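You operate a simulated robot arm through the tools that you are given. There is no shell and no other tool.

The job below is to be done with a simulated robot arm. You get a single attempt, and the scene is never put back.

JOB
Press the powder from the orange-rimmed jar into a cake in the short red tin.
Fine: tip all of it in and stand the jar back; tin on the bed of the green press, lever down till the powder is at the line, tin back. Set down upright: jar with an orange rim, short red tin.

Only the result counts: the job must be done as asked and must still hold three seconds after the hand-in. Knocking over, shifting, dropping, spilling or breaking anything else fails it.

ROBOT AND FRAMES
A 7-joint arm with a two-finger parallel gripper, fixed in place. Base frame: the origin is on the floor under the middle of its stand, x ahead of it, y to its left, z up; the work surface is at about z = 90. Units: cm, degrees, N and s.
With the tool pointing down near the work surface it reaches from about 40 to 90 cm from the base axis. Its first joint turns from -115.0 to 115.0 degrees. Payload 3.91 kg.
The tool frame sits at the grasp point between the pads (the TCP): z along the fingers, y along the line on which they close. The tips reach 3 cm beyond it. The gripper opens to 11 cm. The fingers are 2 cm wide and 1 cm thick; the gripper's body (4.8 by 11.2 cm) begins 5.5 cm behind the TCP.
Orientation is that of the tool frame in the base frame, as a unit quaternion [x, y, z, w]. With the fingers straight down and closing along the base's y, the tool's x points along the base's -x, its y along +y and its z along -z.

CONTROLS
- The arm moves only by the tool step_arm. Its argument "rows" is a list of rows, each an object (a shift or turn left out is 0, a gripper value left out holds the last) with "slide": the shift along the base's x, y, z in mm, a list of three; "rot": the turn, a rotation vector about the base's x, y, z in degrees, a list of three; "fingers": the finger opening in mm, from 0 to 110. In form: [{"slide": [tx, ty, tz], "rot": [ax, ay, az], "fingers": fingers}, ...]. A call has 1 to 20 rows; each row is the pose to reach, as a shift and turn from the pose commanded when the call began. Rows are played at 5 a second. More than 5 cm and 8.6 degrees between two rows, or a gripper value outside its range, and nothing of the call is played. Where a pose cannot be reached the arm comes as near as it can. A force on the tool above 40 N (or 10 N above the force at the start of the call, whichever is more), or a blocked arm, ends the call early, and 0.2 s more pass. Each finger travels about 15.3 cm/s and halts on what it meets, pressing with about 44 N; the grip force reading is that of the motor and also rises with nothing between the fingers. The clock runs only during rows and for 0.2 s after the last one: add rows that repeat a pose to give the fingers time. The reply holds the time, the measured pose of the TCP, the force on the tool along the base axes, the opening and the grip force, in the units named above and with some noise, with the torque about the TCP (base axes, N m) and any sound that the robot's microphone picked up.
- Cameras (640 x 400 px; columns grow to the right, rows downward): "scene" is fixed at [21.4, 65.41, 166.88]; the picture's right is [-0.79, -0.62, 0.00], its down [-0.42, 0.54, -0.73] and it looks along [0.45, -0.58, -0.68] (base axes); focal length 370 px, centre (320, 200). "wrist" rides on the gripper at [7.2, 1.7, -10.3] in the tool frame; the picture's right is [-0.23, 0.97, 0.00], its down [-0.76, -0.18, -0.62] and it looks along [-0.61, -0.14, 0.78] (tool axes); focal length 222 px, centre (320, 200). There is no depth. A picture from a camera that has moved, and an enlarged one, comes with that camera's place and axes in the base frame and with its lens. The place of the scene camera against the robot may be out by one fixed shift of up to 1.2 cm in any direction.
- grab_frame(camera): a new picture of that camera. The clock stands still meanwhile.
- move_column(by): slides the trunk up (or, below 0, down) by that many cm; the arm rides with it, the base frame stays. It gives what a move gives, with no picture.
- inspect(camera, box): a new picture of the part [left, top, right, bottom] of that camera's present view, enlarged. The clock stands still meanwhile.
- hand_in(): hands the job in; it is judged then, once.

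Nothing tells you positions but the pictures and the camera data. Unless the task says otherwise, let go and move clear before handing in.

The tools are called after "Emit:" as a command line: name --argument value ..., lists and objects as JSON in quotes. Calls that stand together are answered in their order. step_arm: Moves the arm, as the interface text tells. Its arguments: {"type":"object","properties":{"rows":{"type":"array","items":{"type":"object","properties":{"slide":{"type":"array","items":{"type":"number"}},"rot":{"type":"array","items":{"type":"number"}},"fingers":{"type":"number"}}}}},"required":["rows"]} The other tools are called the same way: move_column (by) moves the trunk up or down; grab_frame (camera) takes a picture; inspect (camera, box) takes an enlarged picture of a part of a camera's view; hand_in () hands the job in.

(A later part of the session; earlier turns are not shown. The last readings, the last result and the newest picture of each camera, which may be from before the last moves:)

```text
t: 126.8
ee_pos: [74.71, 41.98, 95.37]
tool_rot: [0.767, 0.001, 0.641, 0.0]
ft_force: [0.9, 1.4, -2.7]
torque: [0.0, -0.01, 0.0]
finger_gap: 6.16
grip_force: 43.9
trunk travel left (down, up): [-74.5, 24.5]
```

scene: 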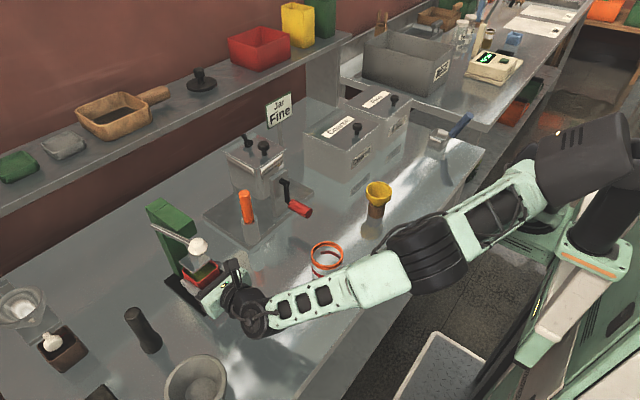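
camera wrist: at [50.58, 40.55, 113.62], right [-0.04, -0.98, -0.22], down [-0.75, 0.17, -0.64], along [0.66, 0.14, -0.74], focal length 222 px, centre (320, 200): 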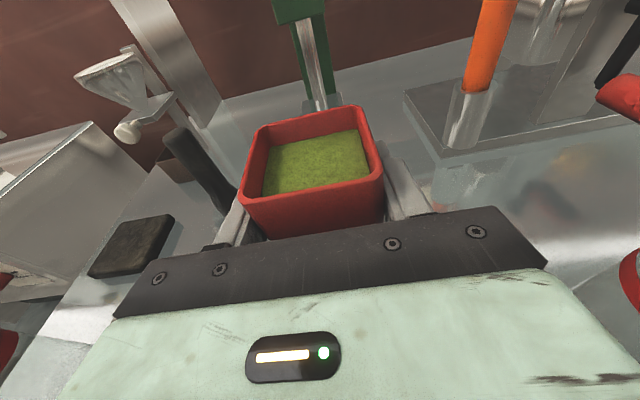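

Emit:
step_arm --rows '[{"slide": [0, 0, -1.5]}, {"slide": [0, 0, -3]}, {"slide": [0, 0, -3]}]'

Emit:
inspect --camera "scene" --box '[140, 200, 280, 330]'

```text
t: 127.6
ee_pos: [74.94, 41.98, 95.26]
tool_rot: [0.767, 0.001, 0.642, -0.001]
ft_force: [-1.2, -0.1, 8.6]
torque: [-0.03, 0.34, 0.02]
finger_gap: 6.17
grip_force: 44.1
trunk travel left (down, up): [-74.5, 24.5]
```

```text
3.08 times, centred on (210, 265) of scene
camera zoom: at [21.4, 65.41, 166.88], right [-0.79, -0.62, 0.0], down [-0.42, 0.54, -0.73], along [0.45, -0.58, -0.68], focal length 1139 px, centre (658, 0)
```

zoom: 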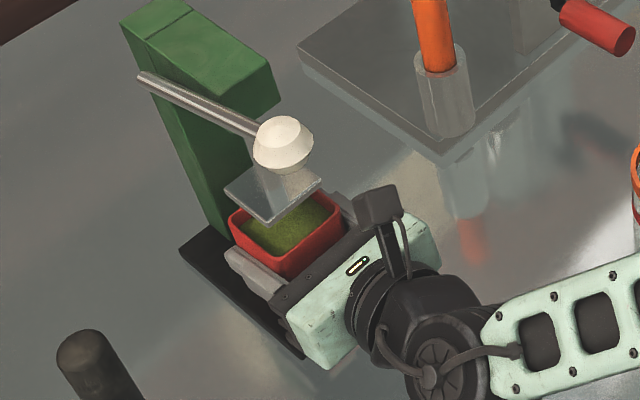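

Contact with the bed (≈+9 N). I open the fingers gently.

Emit:
step_arm --rows '[{"fingers": 62}, {"fingers": 64}, {"fingers": 67}, {"fingers": 72}, {"fingers": 80}, {"fingers": 90}, {"fingers": 90}]'

Emit:
inspect --camera "wrist" --box '[230, 40, 400, 240]'

Emit:
inspect --camera "scene" --box '[140, 200, 280, 330]'

```text
t: 129.2
ee_pos: [74.92, 41.99, 95.07]
tool_rot: [0.767, 0.001, 0.641, 0.0]
ft_force: [-1.3, -0.2, 0.4]
torque: [0.02, 0.01, 0.01]
finger_gap: 9.01
grip_force: 0.1
trunk travel left (down, up): [-74.5, 24.5]
```

```text
2.00 times, centred on (315, 140) of wrist
camera zoom: at [66.03, 40.23, 104.03], right [-0.04, -0.97, -0.22], down [-0.75, 0.18, -0.64], along [0.66, 0.14, -0.74], focal length 444 px, centre (330, 320)
```

zoom: 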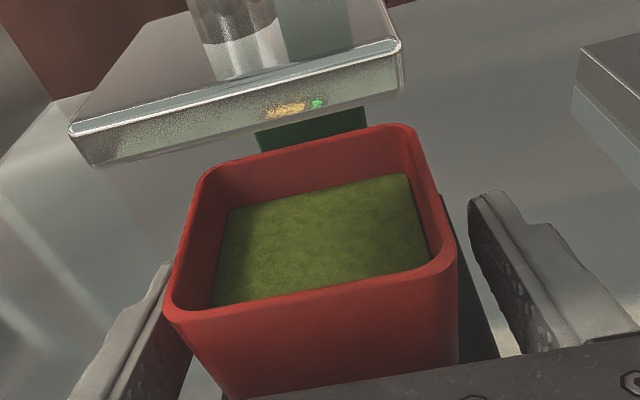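

```text
3.08 times, centred on (210, 265) of scene
camera zoom: at [21.4, 65.41, 166.88], right [-0.79, -0.62, 0.0], down [-0.42, 0.54, -0.73], along [0.45, -0.58, -0.68], focal length 1139 px, centre (658, 0)
```

zoom: 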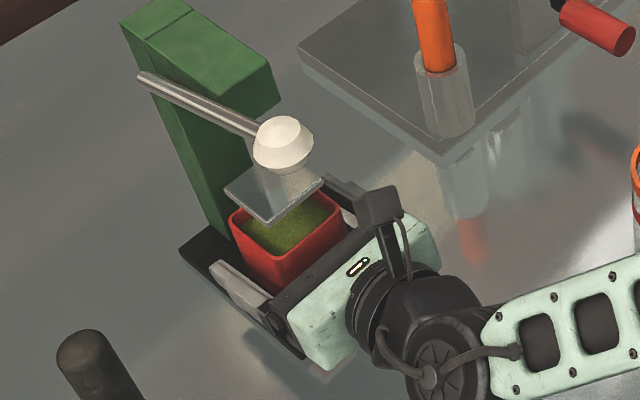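

The tin stands on the bed. I back straight out along −x.

Emit:
step_arm --rows '[{"slide": [-10, 0, 0]}, {"slide": [-25, 0, 0]}, {"slide": [-45, 0, 0]}, {"slide": [-65, 0, 0]}, {"slide": [-85, 0, 0]}, {"slide": [-105, 0, 5]}, {"slide": [-125, 0, 15]}, {"slide": [-125, 0, 15]}]'

Emit:
grab_frame --camera "wrist"

Emit:
inspect --camera "scene" --box '[140, 200, 260, 320]'

Emit:
grab_frame --camera "scene"

```text
t: 131.0
ee_pos: [62.39, 42.01, 96.69]
tool_rot: [0.767, 0.002, 0.641, 0.0]
ft_force: [0.3, -0.2, 0.2]
torque: [-0.01, 0.02, 0.0]
finger_gap: 8.97
grip_force: 0.1
trunk travel left (down, up): [-74.5, 24.5]
```

```text
taken
camera wrist: at [53.45, 40.24, 105.62], right [-0.04, -0.97, -0.22], down [-0.75, 0.18, -0.64], along [0.66, 0.14, -0.74], focal length 222 px, centre (320, 200)
```

wrist: 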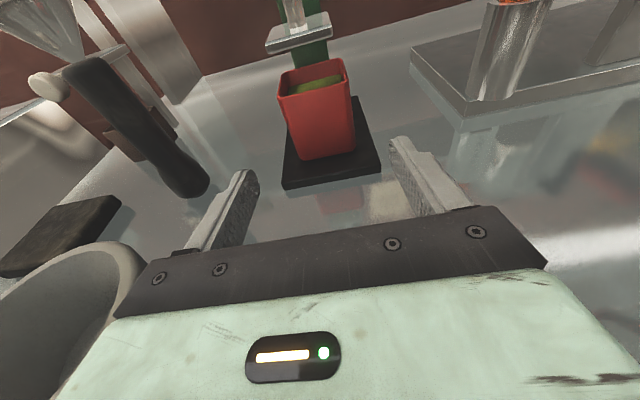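

```text
3.33 times, centred on (200, 260) of scene
camera zoom: at [21.4, 65.41, 166.88], right [-0.79, -0.62, 0.0], down [-0.42, 0.54, -0.73], along [0.45, -0.58, -0.68], focal length 1234 px, centre (720, 0)
```

zoom: 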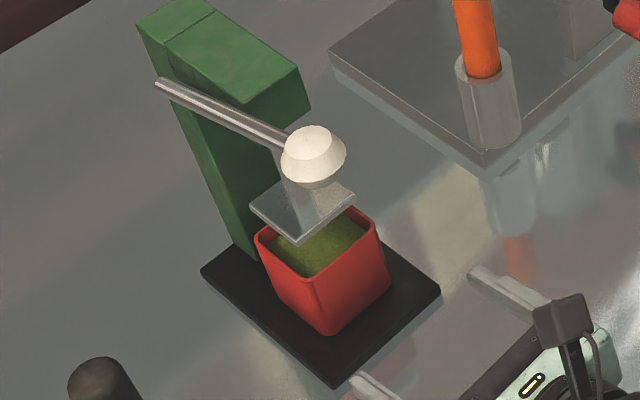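

```text
taken
```

scene: 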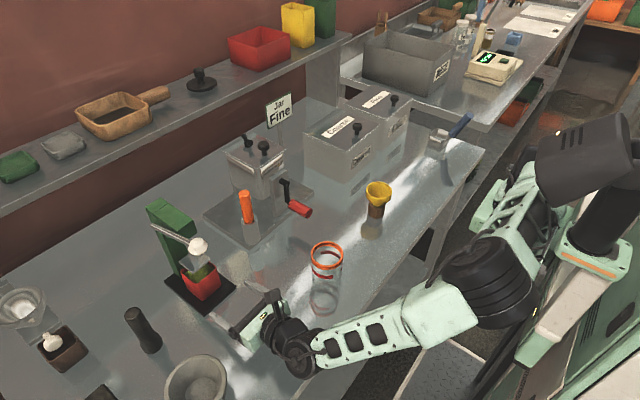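

The tin stands on the bed under the ram. I zoom in for an alignment check of ram against tin.

Emit:
inspect --camera "scene" --box '[180, 225, 225, 275]'

Emit:
inspect --camera "wrist" --box '[260, 0, 370, 120]'

```text
8.00 times, centred on (202, 250) of scene
camera zoom: at [21.4, 65.41, 166.88], right [-0.79, -0.62, 0.0], down [-0.42, 0.54, -0.73], along [0.45, -0.58, -0.68], focal length 2962 px, centre (1260, -200)
```

zoom: 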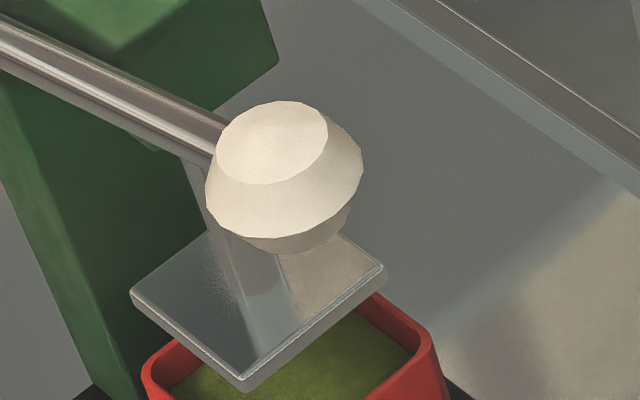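

```text
3.33 times, centred on (315, 60) of wrist
camera zoom: at [53.45, 40.24, 105.62], right [-0.04, -0.97, -0.22], down [-0.75, 0.18, -0.64], along [0.66, 0.14, -0.74], focal length 740 px, centre (337, 667)
```

zoom: 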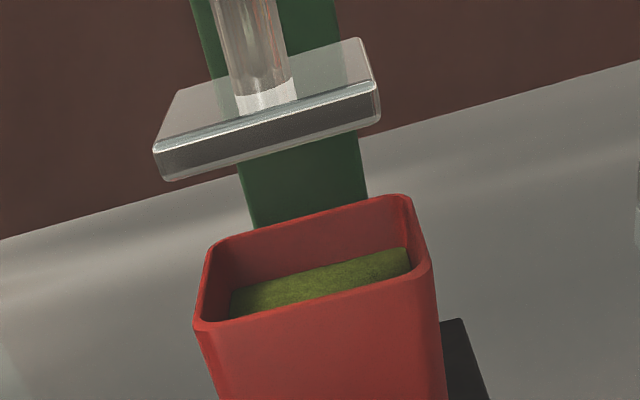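

I want a tighter check of x-alignment, so I enlarge the tin's rim in the fixed camera too.

Emit:
inspect --camera "scene" --box '[180, 240, 225, 290]'

```text
8.00 times, centred on (202, 265) of scene
camera zoom: at [21.4, 65.41, 166.88], right [-0.79, -0.62, 0.0], down [-0.42, 0.54, -0.73], along [0.45, -0.58, -0.68], focal length 2962 px, centre (1260, -320)
```

zoom: 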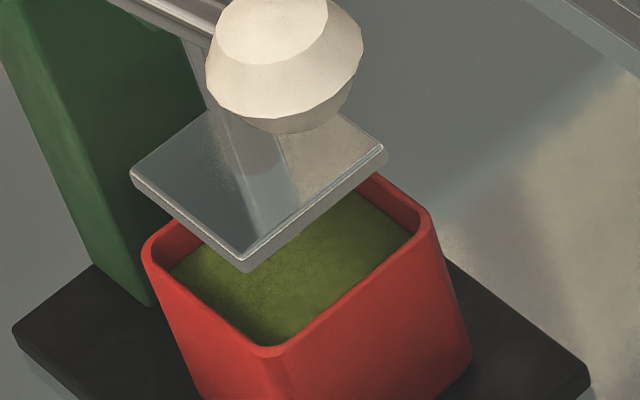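

Both cameras agree: the tin is about 2 mm too far in +x relative to the ram. I go back in, grip it, and shift it 2 mm back.

Emit:
step_arm --rows '[{"slide": [20, 0, -10], "fingers": 90}, {"slide": [40, 0, -15]}, {"slide": [60, 0, -15]}, {"slide": [80, 0, -15]}, {"slide": [100, 0, -15]}, {"slide": [115, 0, -15]}, {"slide": [125, 0, -15]}, {"slide": [125, 0, -15]}]'

Emit:
step_arm --rows '[{"fingers": 78}, {"fingers": 70}, {"fingers": 66}, {"fingers": 64}, {"fingers": 62}, {"fingers": 60}, {"fingers": 55}, {"fingers": 48}, {"fingers": 45}, {"fingers": 45}, {"fingers": 45}]'

Emit:
inspect --camera "wrist" --box '[230, 40, 400, 240]'

```text
t: 132.8
ee_pos: [74.84, 41.94, 95.1]
tool_rot: [0.767, 0.001, 0.641, 0.0]
ft_force: [0.9, 0.8, -0.1]
torque: [0.0, 0.03, 0.04]
finger_gap: 9.01
grip_force: 0.1
trunk travel left (down, up): [-74.5, 24.5]
```

```text
t: 135.2
ee_pos: [74.89, 41.95, 95.16]
tool_rot: [0.767, 0.002, 0.641, -0.001]
ft_force: [0.3, 0.7, 0.7]
torque: [0.02, 0.05, 0.0]
finger_gap: 6.18
grip_force: 44.2
trunk travel left (down, up): [-74.5, 24.5]
```

```text
2.00 times, centred on (315, 140) of wrist
camera zoom: at [65.96, 40.14, 104.05], right [-0.04, -0.97, -0.22], down [-0.75, 0.18, -0.64], along [0.66, 0.14, -0.74], focal length 444 px, centre (330, 320)
```

zoom: 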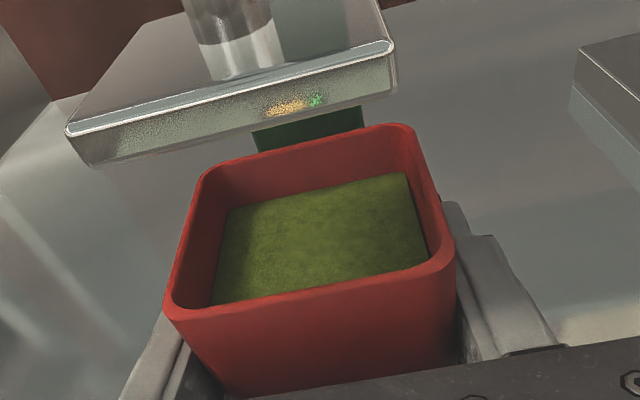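

Gripped. I lift 3 mm, shift −2 mm in x and +0.5 mm in y, and set it down.

Emit:
step_arm --rows '[{"slide": [0, 0, 2]}, {"slide": [0, 0, 4]}, {"slide": [-1, 0.3, 4]}, {"slide": [-2, 0.5, 4]}, {"slide": [-2, 0.5, 4]}, {"slide": [-2, 0.5, 2]}, {"slide": [-2, 0.5, 0.5]}, {"slide": [-2, 0.5, 0]}, {"slide": [-2, 0.5, 0]}]'

Emit:
step_arm --rows '[{"fingers": 61}, {"fingers": 62}, {"fingers": 63}, {"fingers": 65}, {"fingers": 68}, {"fingers": 74}, {"fingers": 82}, {"fingers": 90}, {"fingers": 90}]'

Emit:
step_arm --rows '[{"slide": [-10, 0, 0]}, {"slide": [-25, 0, 0]}, {"slide": [-45, 0, 0]}, {"slide": [-65, 0, 0]}, {"slide": [-85, 0, 0]}, {"slide": [-105, 0, 5]}, {"slide": [-125, 0, 15]}, {"slide": [-125, 0, 15]}]'

Emit:
inspect --camera "scene" --box '[180, 240, 225, 290]'

Emit:
inspect --camera "wrist" --box '[260, 0, 370, 120]'

```text
t: 137.2
ee_pos: [74.63, 42.06, 95.12]
tool_rot: [0.768, 0.001, 0.641, 0.0]
ft_force: [-0.8, 0.0, 0.5]
torque: [0.02, 0.1, -0.02]
finger_gap: 6.17
grip_force: 44.2
trunk travel left (down, up): [-74.5, 24.5]
```

```text
t: 139.2
ee_pos: [74.73, 42.1, 95.07]
tool_rot: [0.768, 0.001, 0.64, 0.0]
ft_force: [-0.1, -0.2, 0.4]
torque: [0.02, 0.04, -0.02]
finger_gap: 9.02
grip_force: 0.0
trunk travel left (down, up): [-74.5, 24.5]
```

```text
t: 141.0
ee_pos: [62.21, 42.04, 96.47]
tool_rot: [0.768, 0.001, 0.641, 0.0]
ft_force: [0.0, 0.1, -0.6]
torque: [-0.01, 0.0, 0.03]
finger_gap: 8.99
grip_force: 0.1
trunk travel left (down, up): [-74.5, 24.5]
```

```text
8.00 times, centred on (202, 265) of scene
camera zoom: at [21.4, 65.41, 166.88], right [-0.79, -0.62, 0.0], down [-0.42, 0.54, -0.73], along [0.45, -0.58, -0.68], focal length 2962 px, centre (1260, -320)
```

zoom: 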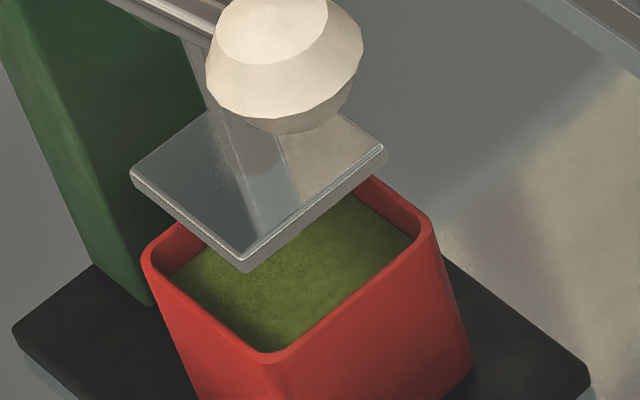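

```text
3.33 times, centred on (315, 60) of wrist
camera zoom: at [53.27, 40.31, 105.47], right [-0.04, -0.97, -0.22], down [-0.75, 0.18, -0.64], along [0.66, 0.14, -0.74], focal length 740 px, centre (337, 667)
```

zoom: 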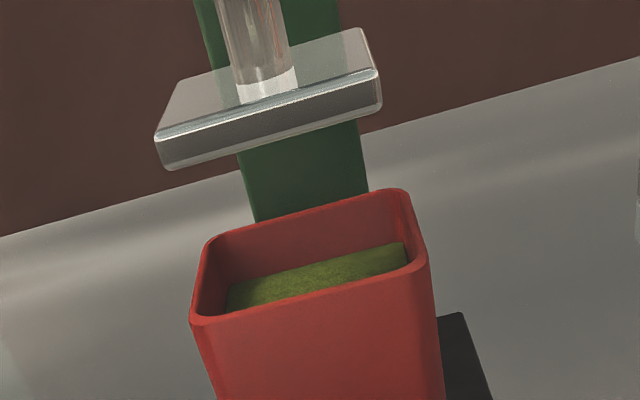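

The tin is now centred under the ram within about a millimetre. Next I back away, raise the trunk again and turn the tool downward to work the lever from above.

Emit:
step_arm --rows '[{"slide": [-15, -5, 0]}, {"slide": [-35, -10, 0]}, {"slide": [-55, -20, 0]}, {"slide": [-75, -30, 0]}, {"slide": [-95, -40, 5]}, {"slide": [-110, -40, 10]}, {"slide": [-110, -40, 10]}]'

Emit:
move_column --by 16.0

Emit:
grab_frame --camera "scene"

```text
t: 142.3
ee_pos: [60.22, 30.3, 94.22]
tool_rot: [0.756, -0.033, 0.648, 0.087]
ft_force: [-0.1, 1.7, -0.9]
torque: [0.04, -0.02, -0.1]
finger_gap: 9.0
grip_force: 0.0
trunk travel left (down, up): [-74.5, 24.5]
stopped in row 6: the arm was blocked; the commanded pose is now the measured one
```

```text
t: 144.1
ee_pos: [60.22, 30.62, 110.44]
tool_rot: [0.756, -0.033, 0.648, 0.083]
ft_force: [0.0, -1.4, -0.6]
torque: [0.02, -0.03, 0.1]
finger_gap: 9.02
grip_force: 0.0
trunk travel left (down, up): [-90.5, 8.5]
```

```text
taken
```

scene: 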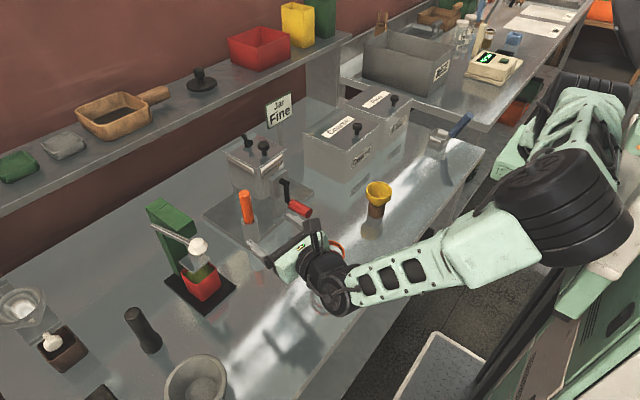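

The retreat was blocked and swung toward the jar. I check the jar right away.

Emit:
inspect --camera "scene" --box '[260, 210, 400, 330]'

Emit:
grab_frame --camera "wrist"

```text
3.33 times, centred on (330, 270) of scene
camera zoom: at [21.4, 65.41, 166.88], right [-0.79, -0.62, 0.0], down [-0.42, 0.54, -0.73], along [0.45, -0.58, -0.68], focal length 1234 px, centre (287, -33)
```

zoom: 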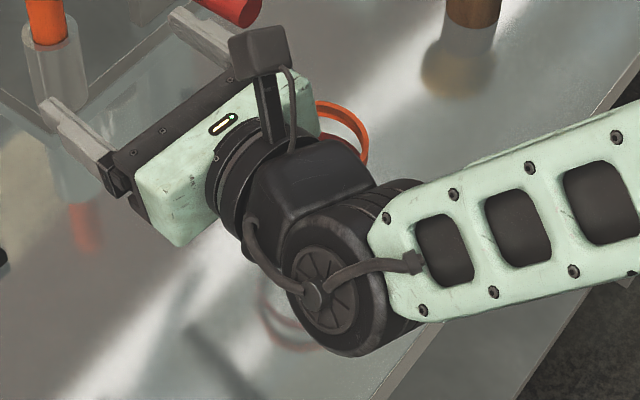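

```text
taken
camera wrist: at [50.99, 31.13, 119.09], right [-0.19, -0.97, -0.14], down [-0.7, 0.24, -0.67], along [0.69, -0.03, -0.72], focal length 222 px, centre (320, 200)
```

wrist: 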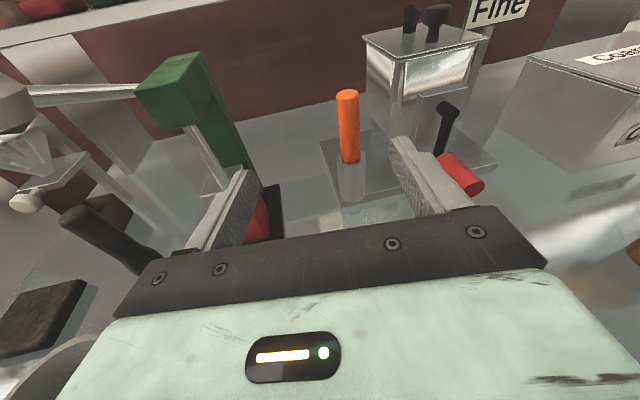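

The jar seems still upright where it stood (perhaps nudged by a few millimetres); I'll verify later. I raise the trunk further, and correct the tool's heading and roll while moving away from the jar.

Emit:
move_column --by 8.0

Emit:
step_arm --rows '[{"slide": [0, 15, 0], "rot": [1.2, 0.35, 2.2]}, {"slide": [0, 30, 5], "rot": [2.4, 0.7, 4.5]}, {"slide": [0, 50, 10], "rot": [3.6, 1.05, 6.7]}, {"slide": [0, 70, 15], "rot": [4.86, 1.4, 8.97]}, {"slide": [0, 80, 20], "rot": [4.86, 1.4, 8.97]}, {"slide": [0, 80, 20], "rot": [4.86, 1.4, 8.97]}]'

Emit:
grab_frame --camera "scene"

```text
t: 145.3
ee_pos: [60.24, 30.79, 118.33]
tool_rot: [0.756, -0.033, 0.648, 0.083]
ft_force: [-0.2, -0.2, 0.5]
torque: [-0.01, 0.02, -0.09]
finger_gap: 9.01
grip_force: 0.1
trunk travel left (down, up): [-98.5, 0.5]
```

```text
t: 146.7
ee_pos: [59.81, 37.35, 118.96]
tool_rot: [0.768, 0.012, 0.641, 0.02]
ft_force: [0.3, -1.4, -0.5]
torque: [0.02, -0.03, -0.02]
finger_gap: 8.98
grip_force: 0.1
trunk travel left (down, up): [-98.5, 0.5]
```

```text
taken
```

scene: 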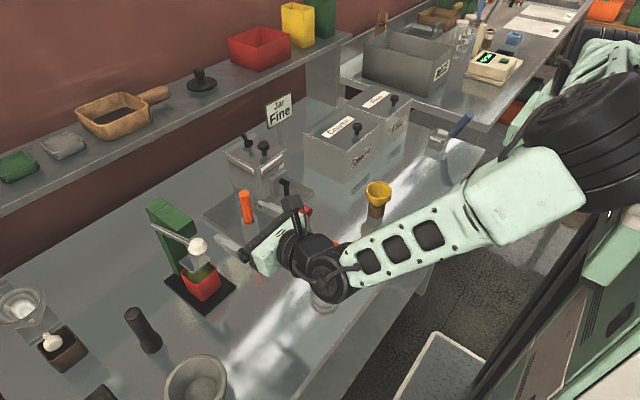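

I continue outward to above the lever knob, which suits this arm posture better.

Emit:
step_arm --rows '[{"slide": [10, 15, 5], "rot": [1, 0, 0]}, {"slide": [20, 30, 15], "rot": [2, 0, -0.5]}, {"slide": [30, 45, 25], "rot": [3, 0, -1]}, {"slide": [40, 60, 35], "rot": [3, 0, -1]}, {"slide": [42, 75, 40], "rot": [3, 0, -1]}, {"slide": [42, 78, 40], "rot": [3, 0, -1]}, {"slide": [42, 78, 40], "rot": [3, 0, -1]}]'

Emit:
grab_frame --camera "scene"

Emit:
grab_frame --camera "wrist"

```text
t: 147.4
ee_pos: [58.72, 37.46, 118.36]
tool_rot: [0.77, 0.033, 0.635, 0.055]
ft_force: [0.6, -1.7, -0.7]
torque: [0.03, -0.04, 0.12]
finger_gap: 9.01
grip_force: 0.1
trunk travel left (down, up): [-98.5, 0.5]
stopped in row 3: the arm was blocked; the commanded pose is now the measured one
```

```text
taken
```

scene: 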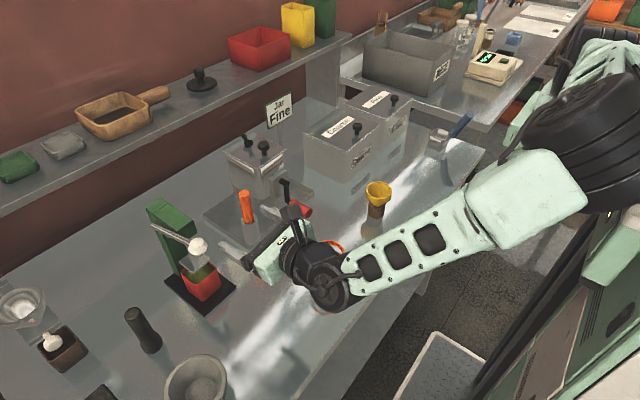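

```text
taken
camera wrist: at [49.92, 37.15, 127.45], right [-0.06, -0.99, -0.1], down [-0.75, 0.11, -0.65], along [0.65, 0.03, -0.76], focal length 222 px, centre (320, 200)
```

wrist: 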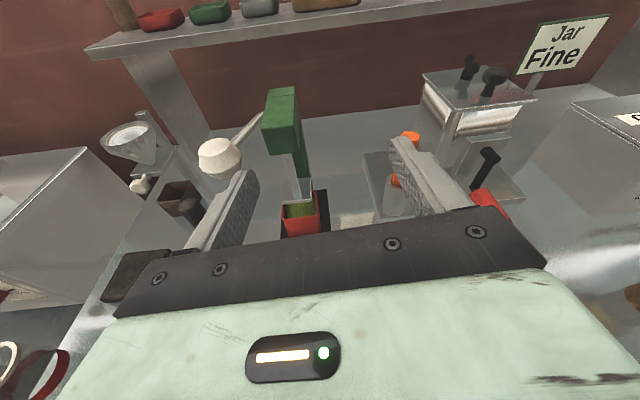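

It's blocked again, probably the elbow against the robot's own body. I pitch the tool downward in place, which moves the wrist outward and should free the elbow; that's also the pose for pushing the lever from above.

Emit:
step_arm --rows '[{"slide": [0, 0, 5], "rot": [0, 6, 0]}, {"slide": [0, 0, 10], "rot": [0, 12, 0]}, {"slide": [0, 0, 15], "rot": [0, 18, 0]}, {"slide": [0, 0, 20], "rot": [0, 24, 0]}, {"slide": [0, 0, 20], "rot": [0, 30, 0]}, {"slide": [0, 0, 20], "rot": [0, 36, 0]}, {"slide": [0, 0, 20], "rot": [0, 42, 0]}, {"slide": [0, 0, 20], "rot": [0, 42, 0]}]'

Emit:
grab_frame --camera "scene"

```text
t: 149.2
ee_pos: [58.57, 38.62, 120.66]
tool_rot: [0.947, 0.046, 0.317, 0.03]
ft_force: [0.5, -0.6, 0.0]
torque: [0.02, 0.05, 0.01]
finger_gap: 9.0
grip_force: 0.0
trunk travel left (down, up): [-98.5, 0.5]
```

```text
taken
```

scene: 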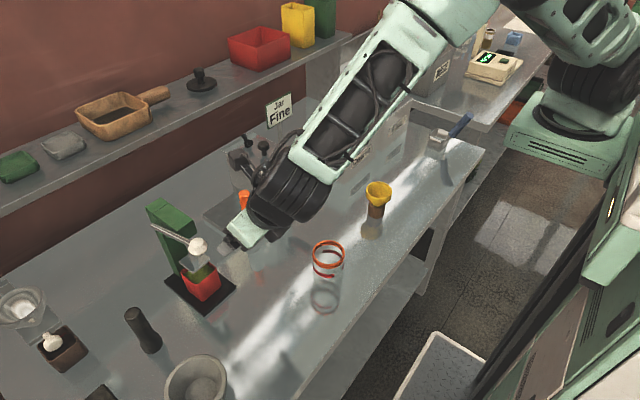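

The arm is now in a good elbow-up posture, and the jar stands clear and upright. I compare its position to before.

Emit:
inspect --camera "scene" --box '[270, 210, 400, 320]'

Emit:
grab_frame --camera "wrist"

```text
3.64 times, centred on (335, 265) of scene
camera zoom: at [21.4, 65.41, 166.88], right [-0.79, -0.62, 0.0], down [-0.42, 0.54, -0.73], along [0.45, -0.58, -0.68], focal length 1346 px, centre (266, -36)
```

zoom: 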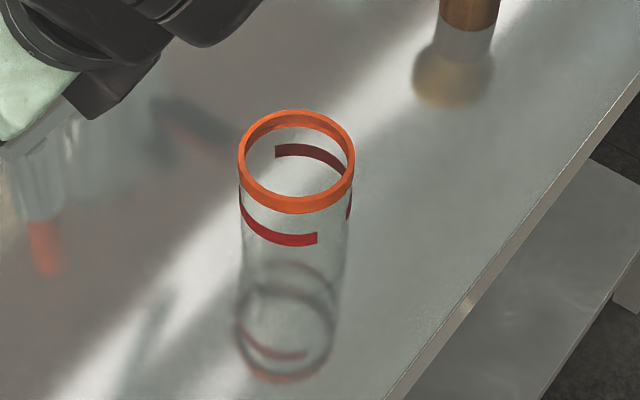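

```text
taken
camera wrist: at [58.12, 37.95, 133.25], right [-0.11, -0.99, -0.05], down [-0.99, 0.11, 0.03], along [-0.02, 0.05, -1.0], focal length 222 px, centre (320, 200)
```

wrist: 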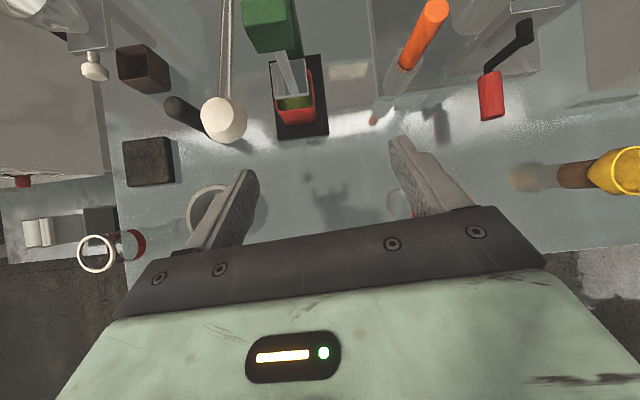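

The jar was nudged only about half a centimetre and stands upright. Now I measure the lever knob from this near-vertical view.

Emit:
inspect --camera "wrist" --box '[190, 0, 340, 150]'

Emit:
inspect --camera "scene" --box '[140, 190, 240, 310]'

```text
2.67 times, centred on (265, 75) of wrist
camera zoom: at [58.12, 37.95, 133.25], right [-0.11, -0.99, -0.05], down [-0.99, 0.11, 0.03], along [-0.02, 0.05, -1.0], focal length 592 px, centre (467, 533)
```

zoom: 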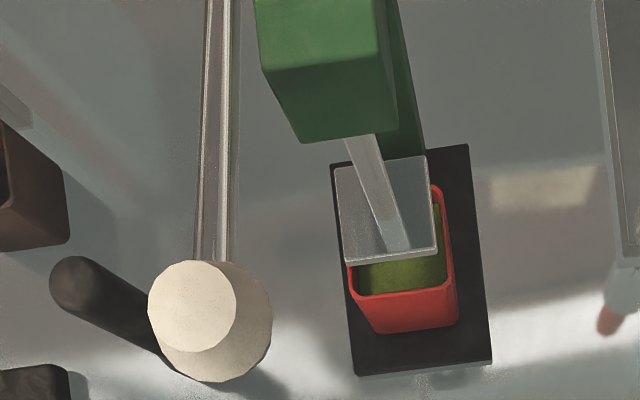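

```text
3.33 times, centred on (190, 250) of scene
camera zoom: at [21.4, 65.41, 166.88], right [-0.79, -0.62, 0.0], down [-0.42, 0.54, -0.73], along [0.45, -0.58, -0.68], focal length 1234 px, centre (753, 33)
```

zoom: 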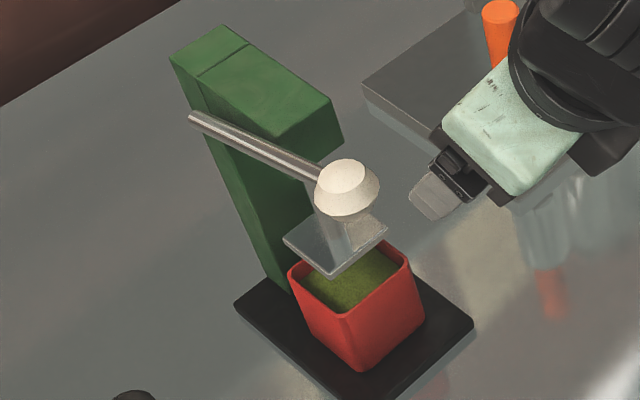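

Knob top centre is about (64.5, 45.2, 118). I close the fingers, straighten the tool and go above the knob.

Emit:
step_arm --rows '[{"slide": [0, 0, 20], "rot": [1.1, 3.5, -1.1], "fingers": 60}, {"slide": [0, 0, 40], "rot": [2.2, 7, -2.2], "fingers": 30}, {"slide": [0, 10, 60], "rot": [3.3, 10.5, -3.3], "fingers": 0}, {"slide": [15, 30, 65], "rot": [4.44, 14.04, -4.49], "fingers": 0}, {"slide": [30, 45, 65], "rot": [4.44, 14.04, -4.49], "fingers": 0}, {"slide": [45, 60, 65], "rot": [4.44, 14.04, -4.49], "fingers": 0}, {"slide": [51, 66, 65], "rot": [4.44, 14.04, -4.49], "fingers": 0}, {"slide": [51, 66, 65], "rot": [4.44, 14.04, -4.49], "fingers": 0}]'

Emit:
grab_frame --camera "scene"

Emit:
grab_frame --camera "wrist"

```text
t: 151.0
ee_pos: [63.63, 45.27, 127.11]
tool_rot: [0.98, 0.0, 0.199, 0.001]
ft_force: [-0.1, 0.5, 0.0]
torque: [0.01, -0.02, -0.03]
finger_gap: 0.0
grip_force: 38.2
trunk travel left (down, up): [-98.5, 0.5]
```

```text
taken
```

scene: 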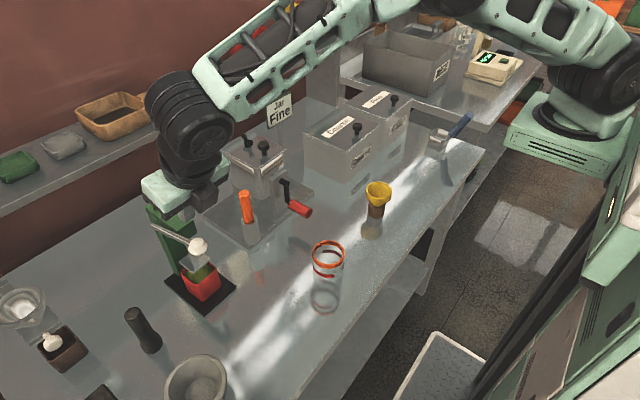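

```text
taken
camera wrist: at [66.21, 43.51, 139.43], right [-0.21, -0.97, -0.09], down [-0.94, 0.18, 0.28], along [-0.25, 0.14, -0.96], focal length 222 px, centre (320, 200)
```

wrist: 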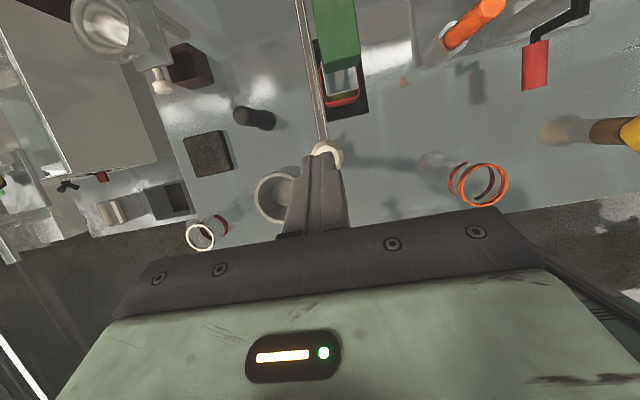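

The tool is exactly over the knob. I lower toward the knob and then push the lever down in small steps, watching force.

Emit:
step_arm --rows '[{"slide": [2, 0, -15]}, {"slide": [3, -1, -30]}, {"slide": [3, -1, -45]}, {"slide": [3, -1, -50]}, {"slide": [3, -1, -50]}]'

Emit:
inspect --camera "scene" --box '[140, 190, 240, 310]'

Emit:
inspect --camera "wrist" --box '[270, 60, 390, 240]'

```text
t: 152.2
ee_pos: [64.1, 45.1, 121.84]
tool_rot: [0.98, 0.001, 0.199, 0.0]
ft_force: [0.2, 0.0, -0.4]
torque: [-0.01, 0.0, 0.02]
finger_gap: 0.0
grip_force: 37.9
trunk travel left (down, up): [-98.5, 0.5]
```

```text
3.33 times, centred on (190, 250) of scene
camera zoom: at [21.4, 65.41, 166.88], right [-0.79, -0.62, 0.0], down [-0.42, 0.54, -0.73], along [0.45, -0.58, -0.68], focal length 1234 px, centre (753, 33)
```

zoom: 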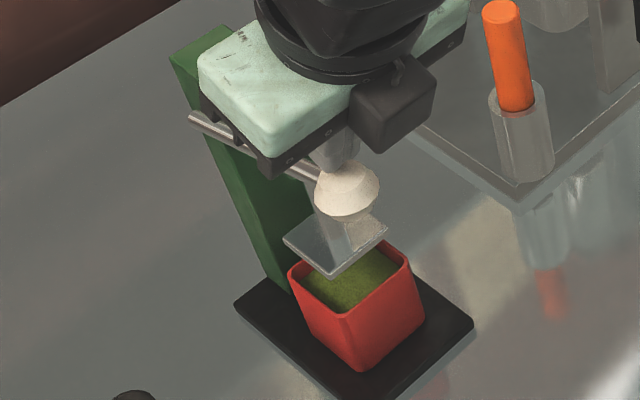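

```text
2.22 times, centred on (330, 150) of wrist
camera zoom: at [66.58, 43.29, 134.29], right [-0.21, -0.97, -0.09], down [-0.94, 0.18, 0.28], along [-0.25, 0.14, -0.96], focal length 494 px, centre (298, 311)
```

zoom: 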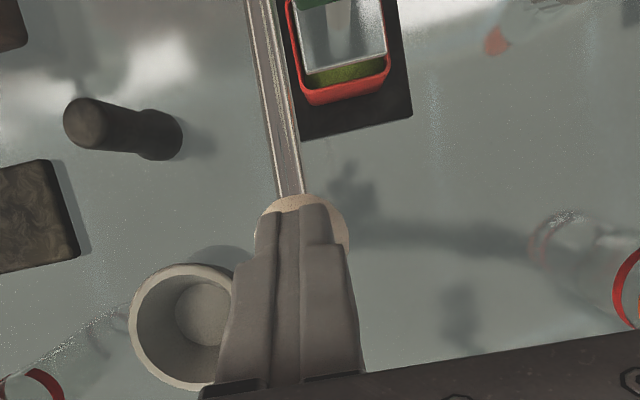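

The fingertips are right over the knob. I push down a first 15 mm.

Emit:
step_arm --rows '[{"slide": [0, 0, -4]}, {"slide": [0, 0, -8]}, {"slide": [0, 0, -12]}, {"slide": [0, 0, -16]}, {"slide": [0, 0, -16]}]'

Emit:
inspect --camera "scene" --box '[140, 190, 240, 310]'

```text
t: 153.4
ee_pos: [63.9, 45.01, 120.52]
tool_rot: [0.98, 0.0, 0.199, 0.001]
ft_force: [-0.6, -0.6, 1.2]
torque: [0.0, 0.02, -0.01]
finger_gap: 0.0
grip_force: 37.2
trunk travel left (down, up): [-98.5, 0.5]
```

```text
3.33 times, centred on (190, 250) of scene
camera zoom: at [21.4, 65.41, 166.88], right [-0.79, -0.62, 0.0], down [-0.42, 0.54, -0.73], along [0.45, -0.58, -0.68], focal length 1234 px, centre (753, 33)
```

zoom: 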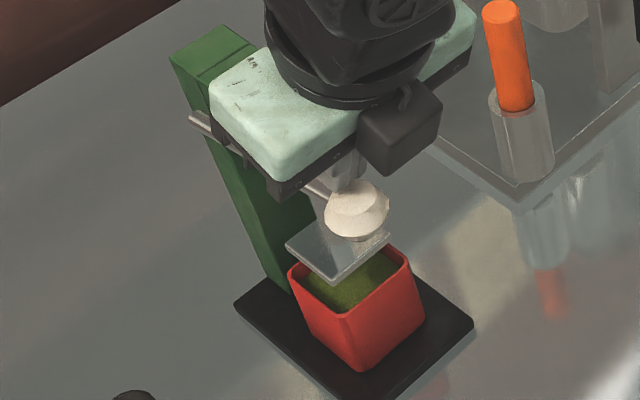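

The lever moves easily and the ram goes down. I continue pushing 40 mm along the knob's arc.

Emit:
step_arm --rows '[{"slide": [-1, 0, -5]}, {"slide": [-2, 0, -10]}, {"slide": [-3, 0, -15]}, {"slide": [-4, 0, -20]}, {"slide": [-5, 0, -25]}, {"slide": [-6, 0, -30]}, {"slide": [-6.5, 0, -35]}, {"slide": [-7, 0, -40]}, {"slide": [-7, 0, -40]}]'

Emit:
inspect --camera "scene" --box '[140, 190, 240, 310]'

Emit:
inspect --camera "wrist" --box '[270, 60, 390, 240]'

```text
t: 155.4
ee_pos: [63.18, 45.18, 116.5]
tool_rot: [0.98, 0.001, 0.199, 0.001]
ft_force: [-0.8, 1.6, 2.4]
torque: [0.02, 0.0, 0.03]
finger_gap: 0.0
grip_force: 37.7
trunk travel left (down, up): [-98.5, 0.5]
```

```text
3.33 times, centred on (190, 250) of scene
camera zoom: at [21.4, 65.41, 166.88], right [-0.79, -0.62, 0.0], down [-0.42, 0.54, -0.73], along [0.45, -0.58, -0.68], focal length 1234 px, centre (753, 33)
```

zoom: 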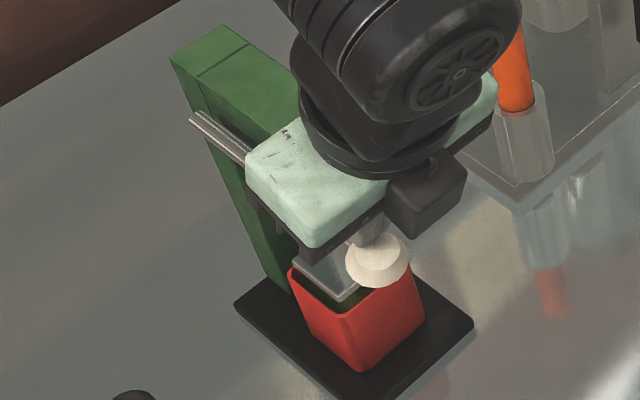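

```text
2.22 times, centred on (330, 150) of wrist
camera zoom: at [65.79, 43.36, 128.84], right [-0.21, -0.97, -0.09], down [-0.94, 0.18, 0.28], along [-0.25, 0.14, -0.96], focal length 494 px, centre (298, 311)
```

zoom: 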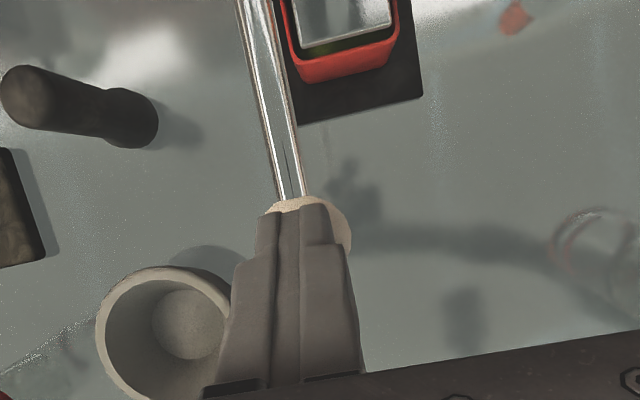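

The ram is about to enter the tin. I check closely that it goes inside the rim before pushing on.

Emit:
inspect --camera "scene" --box '[180, 245, 225, 295]'

Emit:
inspect --camera "wrist" --box '[310, 40, 380, 110]'

```text
8.00 times, centred on (202, 270) of scene
camera zoom: at [21.4, 65.41, 166.88], right [-0.79, -0.62, 0.0], down [-0.42, 0.54, -0.73], along [0.45, -0.58, -0.68], focal length 2962 px, centre (1260, -360)
```

zoom: 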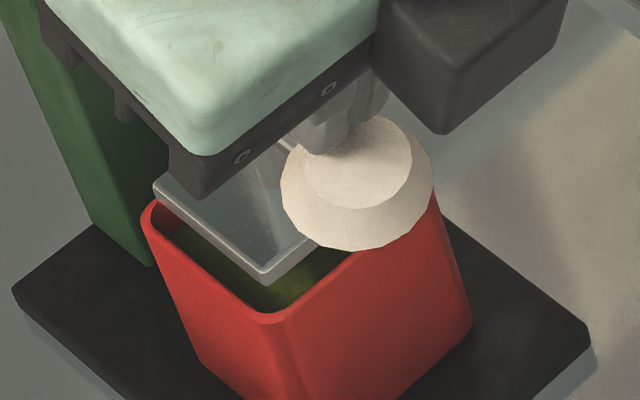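

```text
5.71 times, centred on (345, 75) of wrist
camera zoom: at [65.79, 43.36, 128.84], right [-0.21, -0.97, -0.09], down [-0.94, 0.18, 0.28], along [-0.25, 0.14, -0.96], focal length 1269 px, centre (177, 914)
```

zoom: 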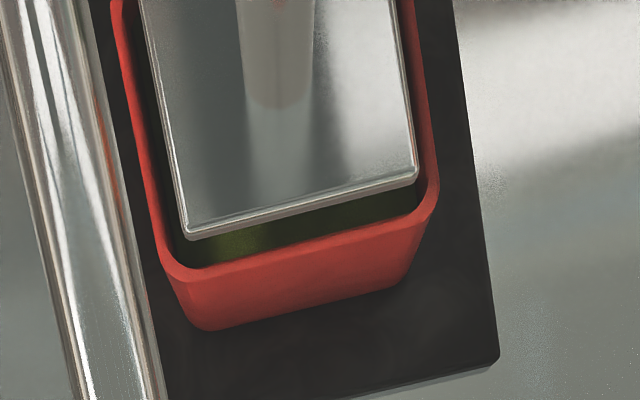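

The ram lies inside the rim on all sides (about 2–3 mm clearance). I continue down 25 mm.

Emit:
step_arm --rows '[{"slide": [0, 0, -5]}, {"slide": [0, 0, -10]}, {"slide": [0, 0, -15]}, {"slide": [0, 0, -20]}, {"slide": [0, 0, -25]}, {"slide": [0, 0, -25]}]'

Emit:
inspect --camera "scene" --box '[180, 245, 225, 295]'

Emit:
inspect --camera "wrist" --box '[280, 0, 400, 150]'

```text
t: 156.8
ee_pos: [63.29, 45.27, 113.89]
tool_rot: [0.98, 0.001, 0.199, 0.001]
ft_force: [0.3, -0.3, 2.4]
torque: [0.01, -0.01, -0.01]
finger_gap: 0.02
grip_force: 37.4
trunk travel left (down, up): [-98.5, 0.5]
```

```text
8.00 times, centred on (202, 270) of scene
camera zoom: at [21.4, 65.41, 166.88], right [-0.79, -0.62, 0.0], down [-0.42, 0.54, -0.73], along [0.45, -0.58, -0.68], focal length 2962 px, centre (1260, -360)
```

zoom: 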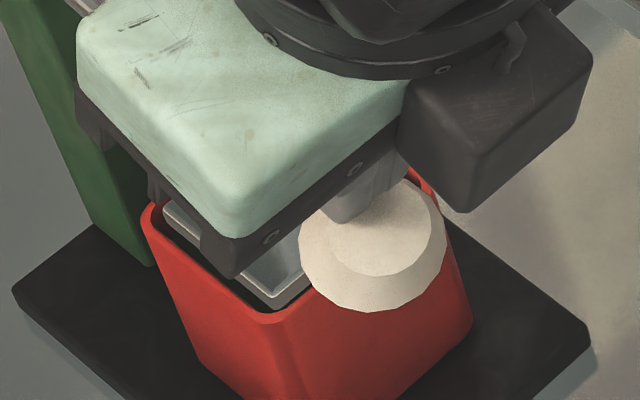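

```text
2.67 times, centred on (340, 75) of wrist
camera zoom: at [65.8, 43.39, 126.29], right [-0.21, -0.97, -0.09], down [-0.94, 0.18, 0.28], along [-0.25, 0.14, -0.96], focal length 592 px, centre (267, 533)
```

zoom: 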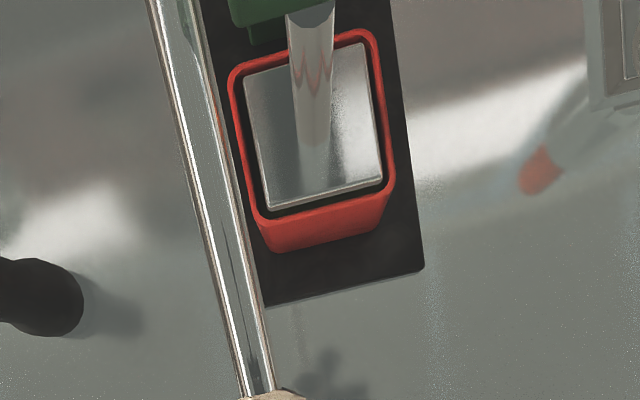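

The ram is in the tin, centred, with force only ~2 N. By my measurement powder contact comes after about 24 mm more at the knob and the line about 17 mm after that; I push 18 mm more and read the force.

Emit:
step_arm --rows '[{"slide": [0.5, 0, -4]}, {"slide": [1, 0, -8]}, {"slide": [1.5, 0, -12]}, {"slide": [2.5, 0, -15]}, {"slide": [3, 0, -18]}, {"slide": [3, 0, -18]}]'

Emit:
inspect --camera "wrist" --box '[280, 0, 400, 150]'

Emit:
inspect --camera "scene" --box '[140, 190, 240, 310]'

```text
t: 158.2
ee_pos: [63.53, 45.1, 112.26]
tool_rot: [0.98, 0.0, 0.2, 0.001]
ft_force: [-2.7, 0.0, 3.0]
torque: [0.09, 0.11, 0.03]
finger_gap: 0.0
grip_force: 37.5
trunk travel left (down, up): [-98.5, 0.5]
```

```text
2.67 times, centred on (340, 75) of wrist
camera zoom: at [66.05, 43.27, 124.41], right [-0.21, -0.97, -0.09], down [-0.94, 0.18, 0.28], along [-0.25, 0.14, -0.96], focal length 592 px, centre (267, 533)
```

zoom: 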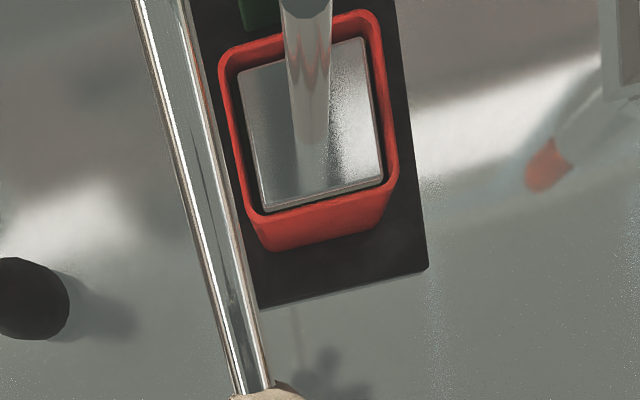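

```text
3.33 times, centred on (190, 250) of scene
camera zoom: at [21.4, 65.41, 166.88], right [-0.79, -0.62, 0.0], down [-0.42, 0.54, -0.73], along [0.45, -0.58, -0.68], focal length 1234 px, centre (753, 33)
```

zoom: 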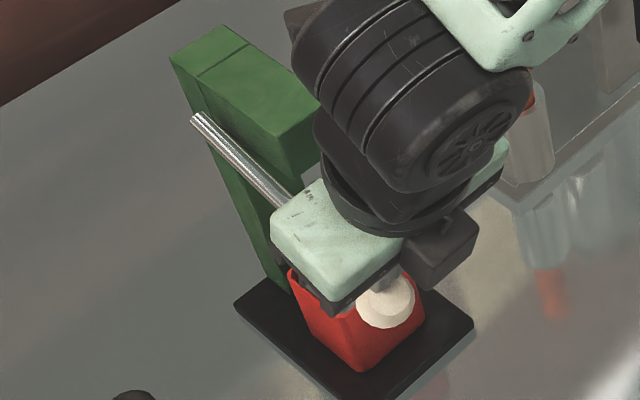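

The ram now just reaches the powder (its underside ≈96.8; line ≈96.15). I push on in smaller steps.

Emit:
step_arm --rows '[{"slide": [0.5, 0, -2]}, {"slide": [1, 0, -4]}, {"slide": [1.5, 0, -6]}, {"slide": [1.5, 0, -6]}]'

Emit:
inspect --camera "wrist" --box '[280, 0, 400, 150]'

```text
t: 159.2
ee_pos: [63.8, 45.04, 111.69]
tool_rot: [0.98, -0.001, 0.199, 0.001]
ft_force: [-1.3, -0.2, 3.0]
torque: [0.02, 0.04, -0.07]
finger_gap: 0.01
grip_force: 37.6
trunk travel left (down, up): [-98.5, 0.5]
```

```text
2.67 times, centred on (340, 75) of wrist
camera zoom: at [66.35, 43.34, 123.99], right [-0.21, -0.97, -0.09], down [-0.94, 0.18, 0.28], along [-0.25, 0.14, -0.96], focal length 592 px, centre (267, 533)
```

zoom: 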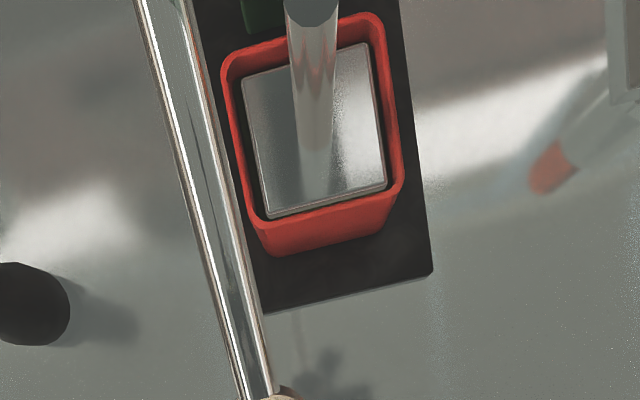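

Underside now ≈96.5. I take a higher zoom to measure ram depth below the rim precisely before going on.

Emit:
inspect --camera "wrist" --box '[315, 20, 375, 90]'

Emit:
inspect --camera "scene" --box '[180, 245, 225, 295]'

```text
5.71 times, centred on (345, 55) of wrist
camera zoom: at [66.35, 43.34, 123.99], right [-0.21, -0.97, -0.09], down [-0.94, 0.18, 0.28], along [-0.25, 0.14, -0.96], focal length 1269 px, centre (177, 1029)
```

zoom: 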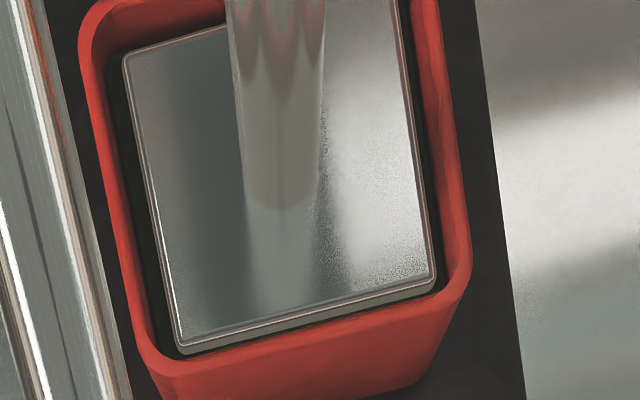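

```text
8.00 times, centred on (202, 270) of scene
camera zoom: at [21.4, 65.41, 166.88], right [-0.79, -0.62, 0.0], down [-0.42, 0.54, -0.73], along [0.45, -0.58, -0.68], focal length 2962 px, centre (1260, -360)
```

zoom: 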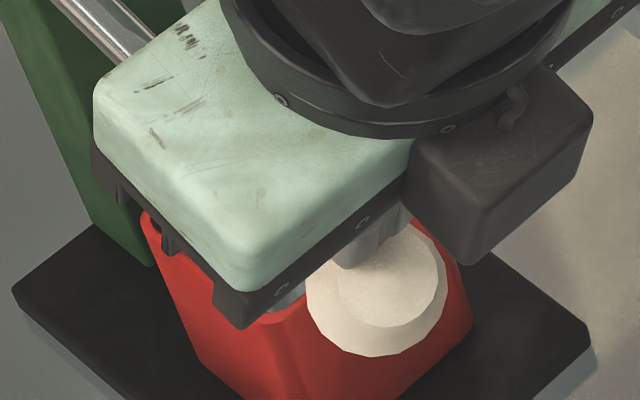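

Absolute depth from this view is uncertain by a few millimetres, so I'll use the force onset as a marker too. I push on in 2–3 mm steps.

Emit:
step_arm --rows '[{"slide": [0.5, 0, -1.5]}, {"slide": [0.8, 0, -3]}, {"slide": [0.8, 0, -3]}]'

Emit:
step_arm --rows '[{"slide": [0.5, 0, -1.5]}, {"slide": [0.8, 0, -3]}, {"slide": [0.8, 0, -3]}]'

Emit:
inspect --camera "wrist" --box '[315, 20, 375, 90]'

```text
t: 160.0
ee_pos: [63.71, 45.08, 111.31]
tool_rot: [0.98, 0.0, 0.199, 0.001]
ft_force: [-1.2, -0.5, 3.4]
torque: [0.01, 0.01, -0.02]
finger_gap: 0.01
grip_force: 37.6
trunk travel left (down, up): [-98.5, 0.5]
```

```text
t: 160.8
ee_pos: [63.75, 45.09, 110.93]
tool_rot: [0.98, 0.0, 0.199, 0.002]
ft_force: [-0.8, -0.1, 3.3]
torque: [0.03, -0.02, -0.04]
finger_gap: 0.05
grip_force: 37.9
trunk travel left (down, up): [-98.5, 0.5]
```

```text
5.71 times, centred on (345, 55) of wrist
camera zoom: at [66.34, 43.31, 123.23], right [-0.21, -0.97, -0.09], down [-0.94, 0.18, 0.28], along [-0.25, 0.14, -0.96], focal length 1269 px, centre (177, 1029)
```

zoom: 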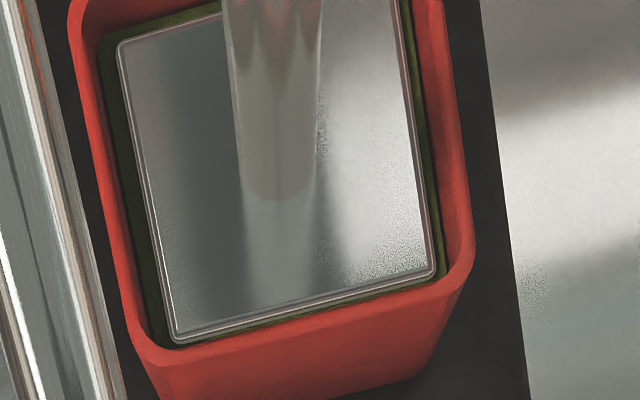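

Green powder now shows right around the ram's edge, so contact is made although force stays low. I lift the fingers to see whether the lever springs back and to view the powder level against the line.

Emit:
step_arm --rows '[{"slide": [0, 0, 10]}, {"slide": [0, 0, 25]}, {"slide": [0, 0, 40]}, {"slide": [0, 0, 40]}]'

Emit:
inspect --camera "scene" --box '[140, 190, 240, 310]'

Emit:
inspect --camera "wrist" --box '[280, 0, 400, 150]'

```text
t: 161.8
ee_pos: [63.86, 45.1, 114.98]
tool_rot: [0.98, 0.0, 0.2, 0.001]
ft_force: [-0.1, 0.5, 2.7]
torque: [0.01, -0.02, -0.02]
finger_gap: 0.0
grip_force: 37.9
trunk travel left (down, up): [-98.5, 0.5]
```

```text
3.33 times, centred on (190, 250) of scene
camera zoom: at [21.4, 65.41, 166.88], right [-0.79, -0.62, 0.0], down [-0.42, 0.54, -0.73], along [0.45, -0.58, -0.68], focal length 1234 px, centre (753, 33)
```

zoom: 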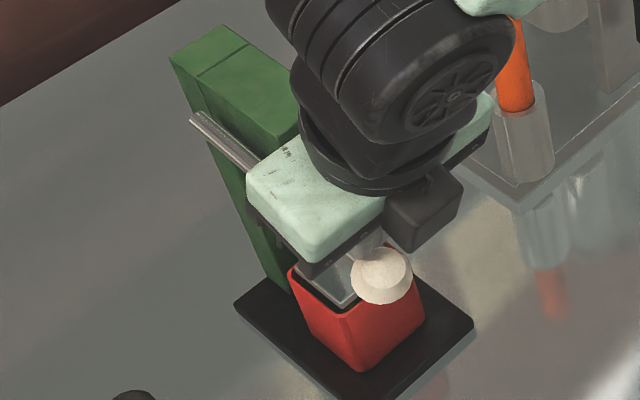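

```text
2.67 times, centred on (340, 75) of wrist
camera zoom: at [66.41, 43.38, 127.27], right [-0.21, -0.97, -0.09], down [-0.94, 0.18, 0.28], along [-0.25, 0.14, -0.96], focal length 592 px, centre (267, 533)
```

zoom: 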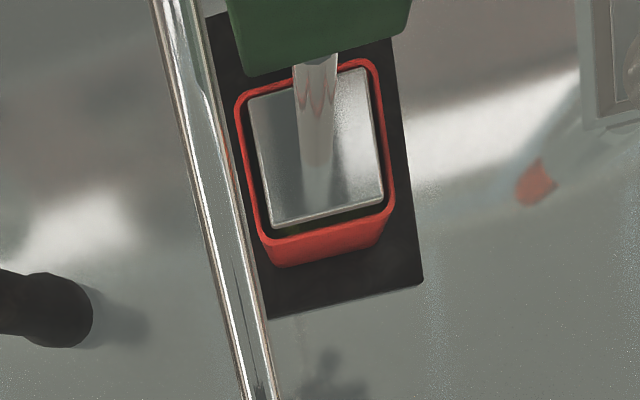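

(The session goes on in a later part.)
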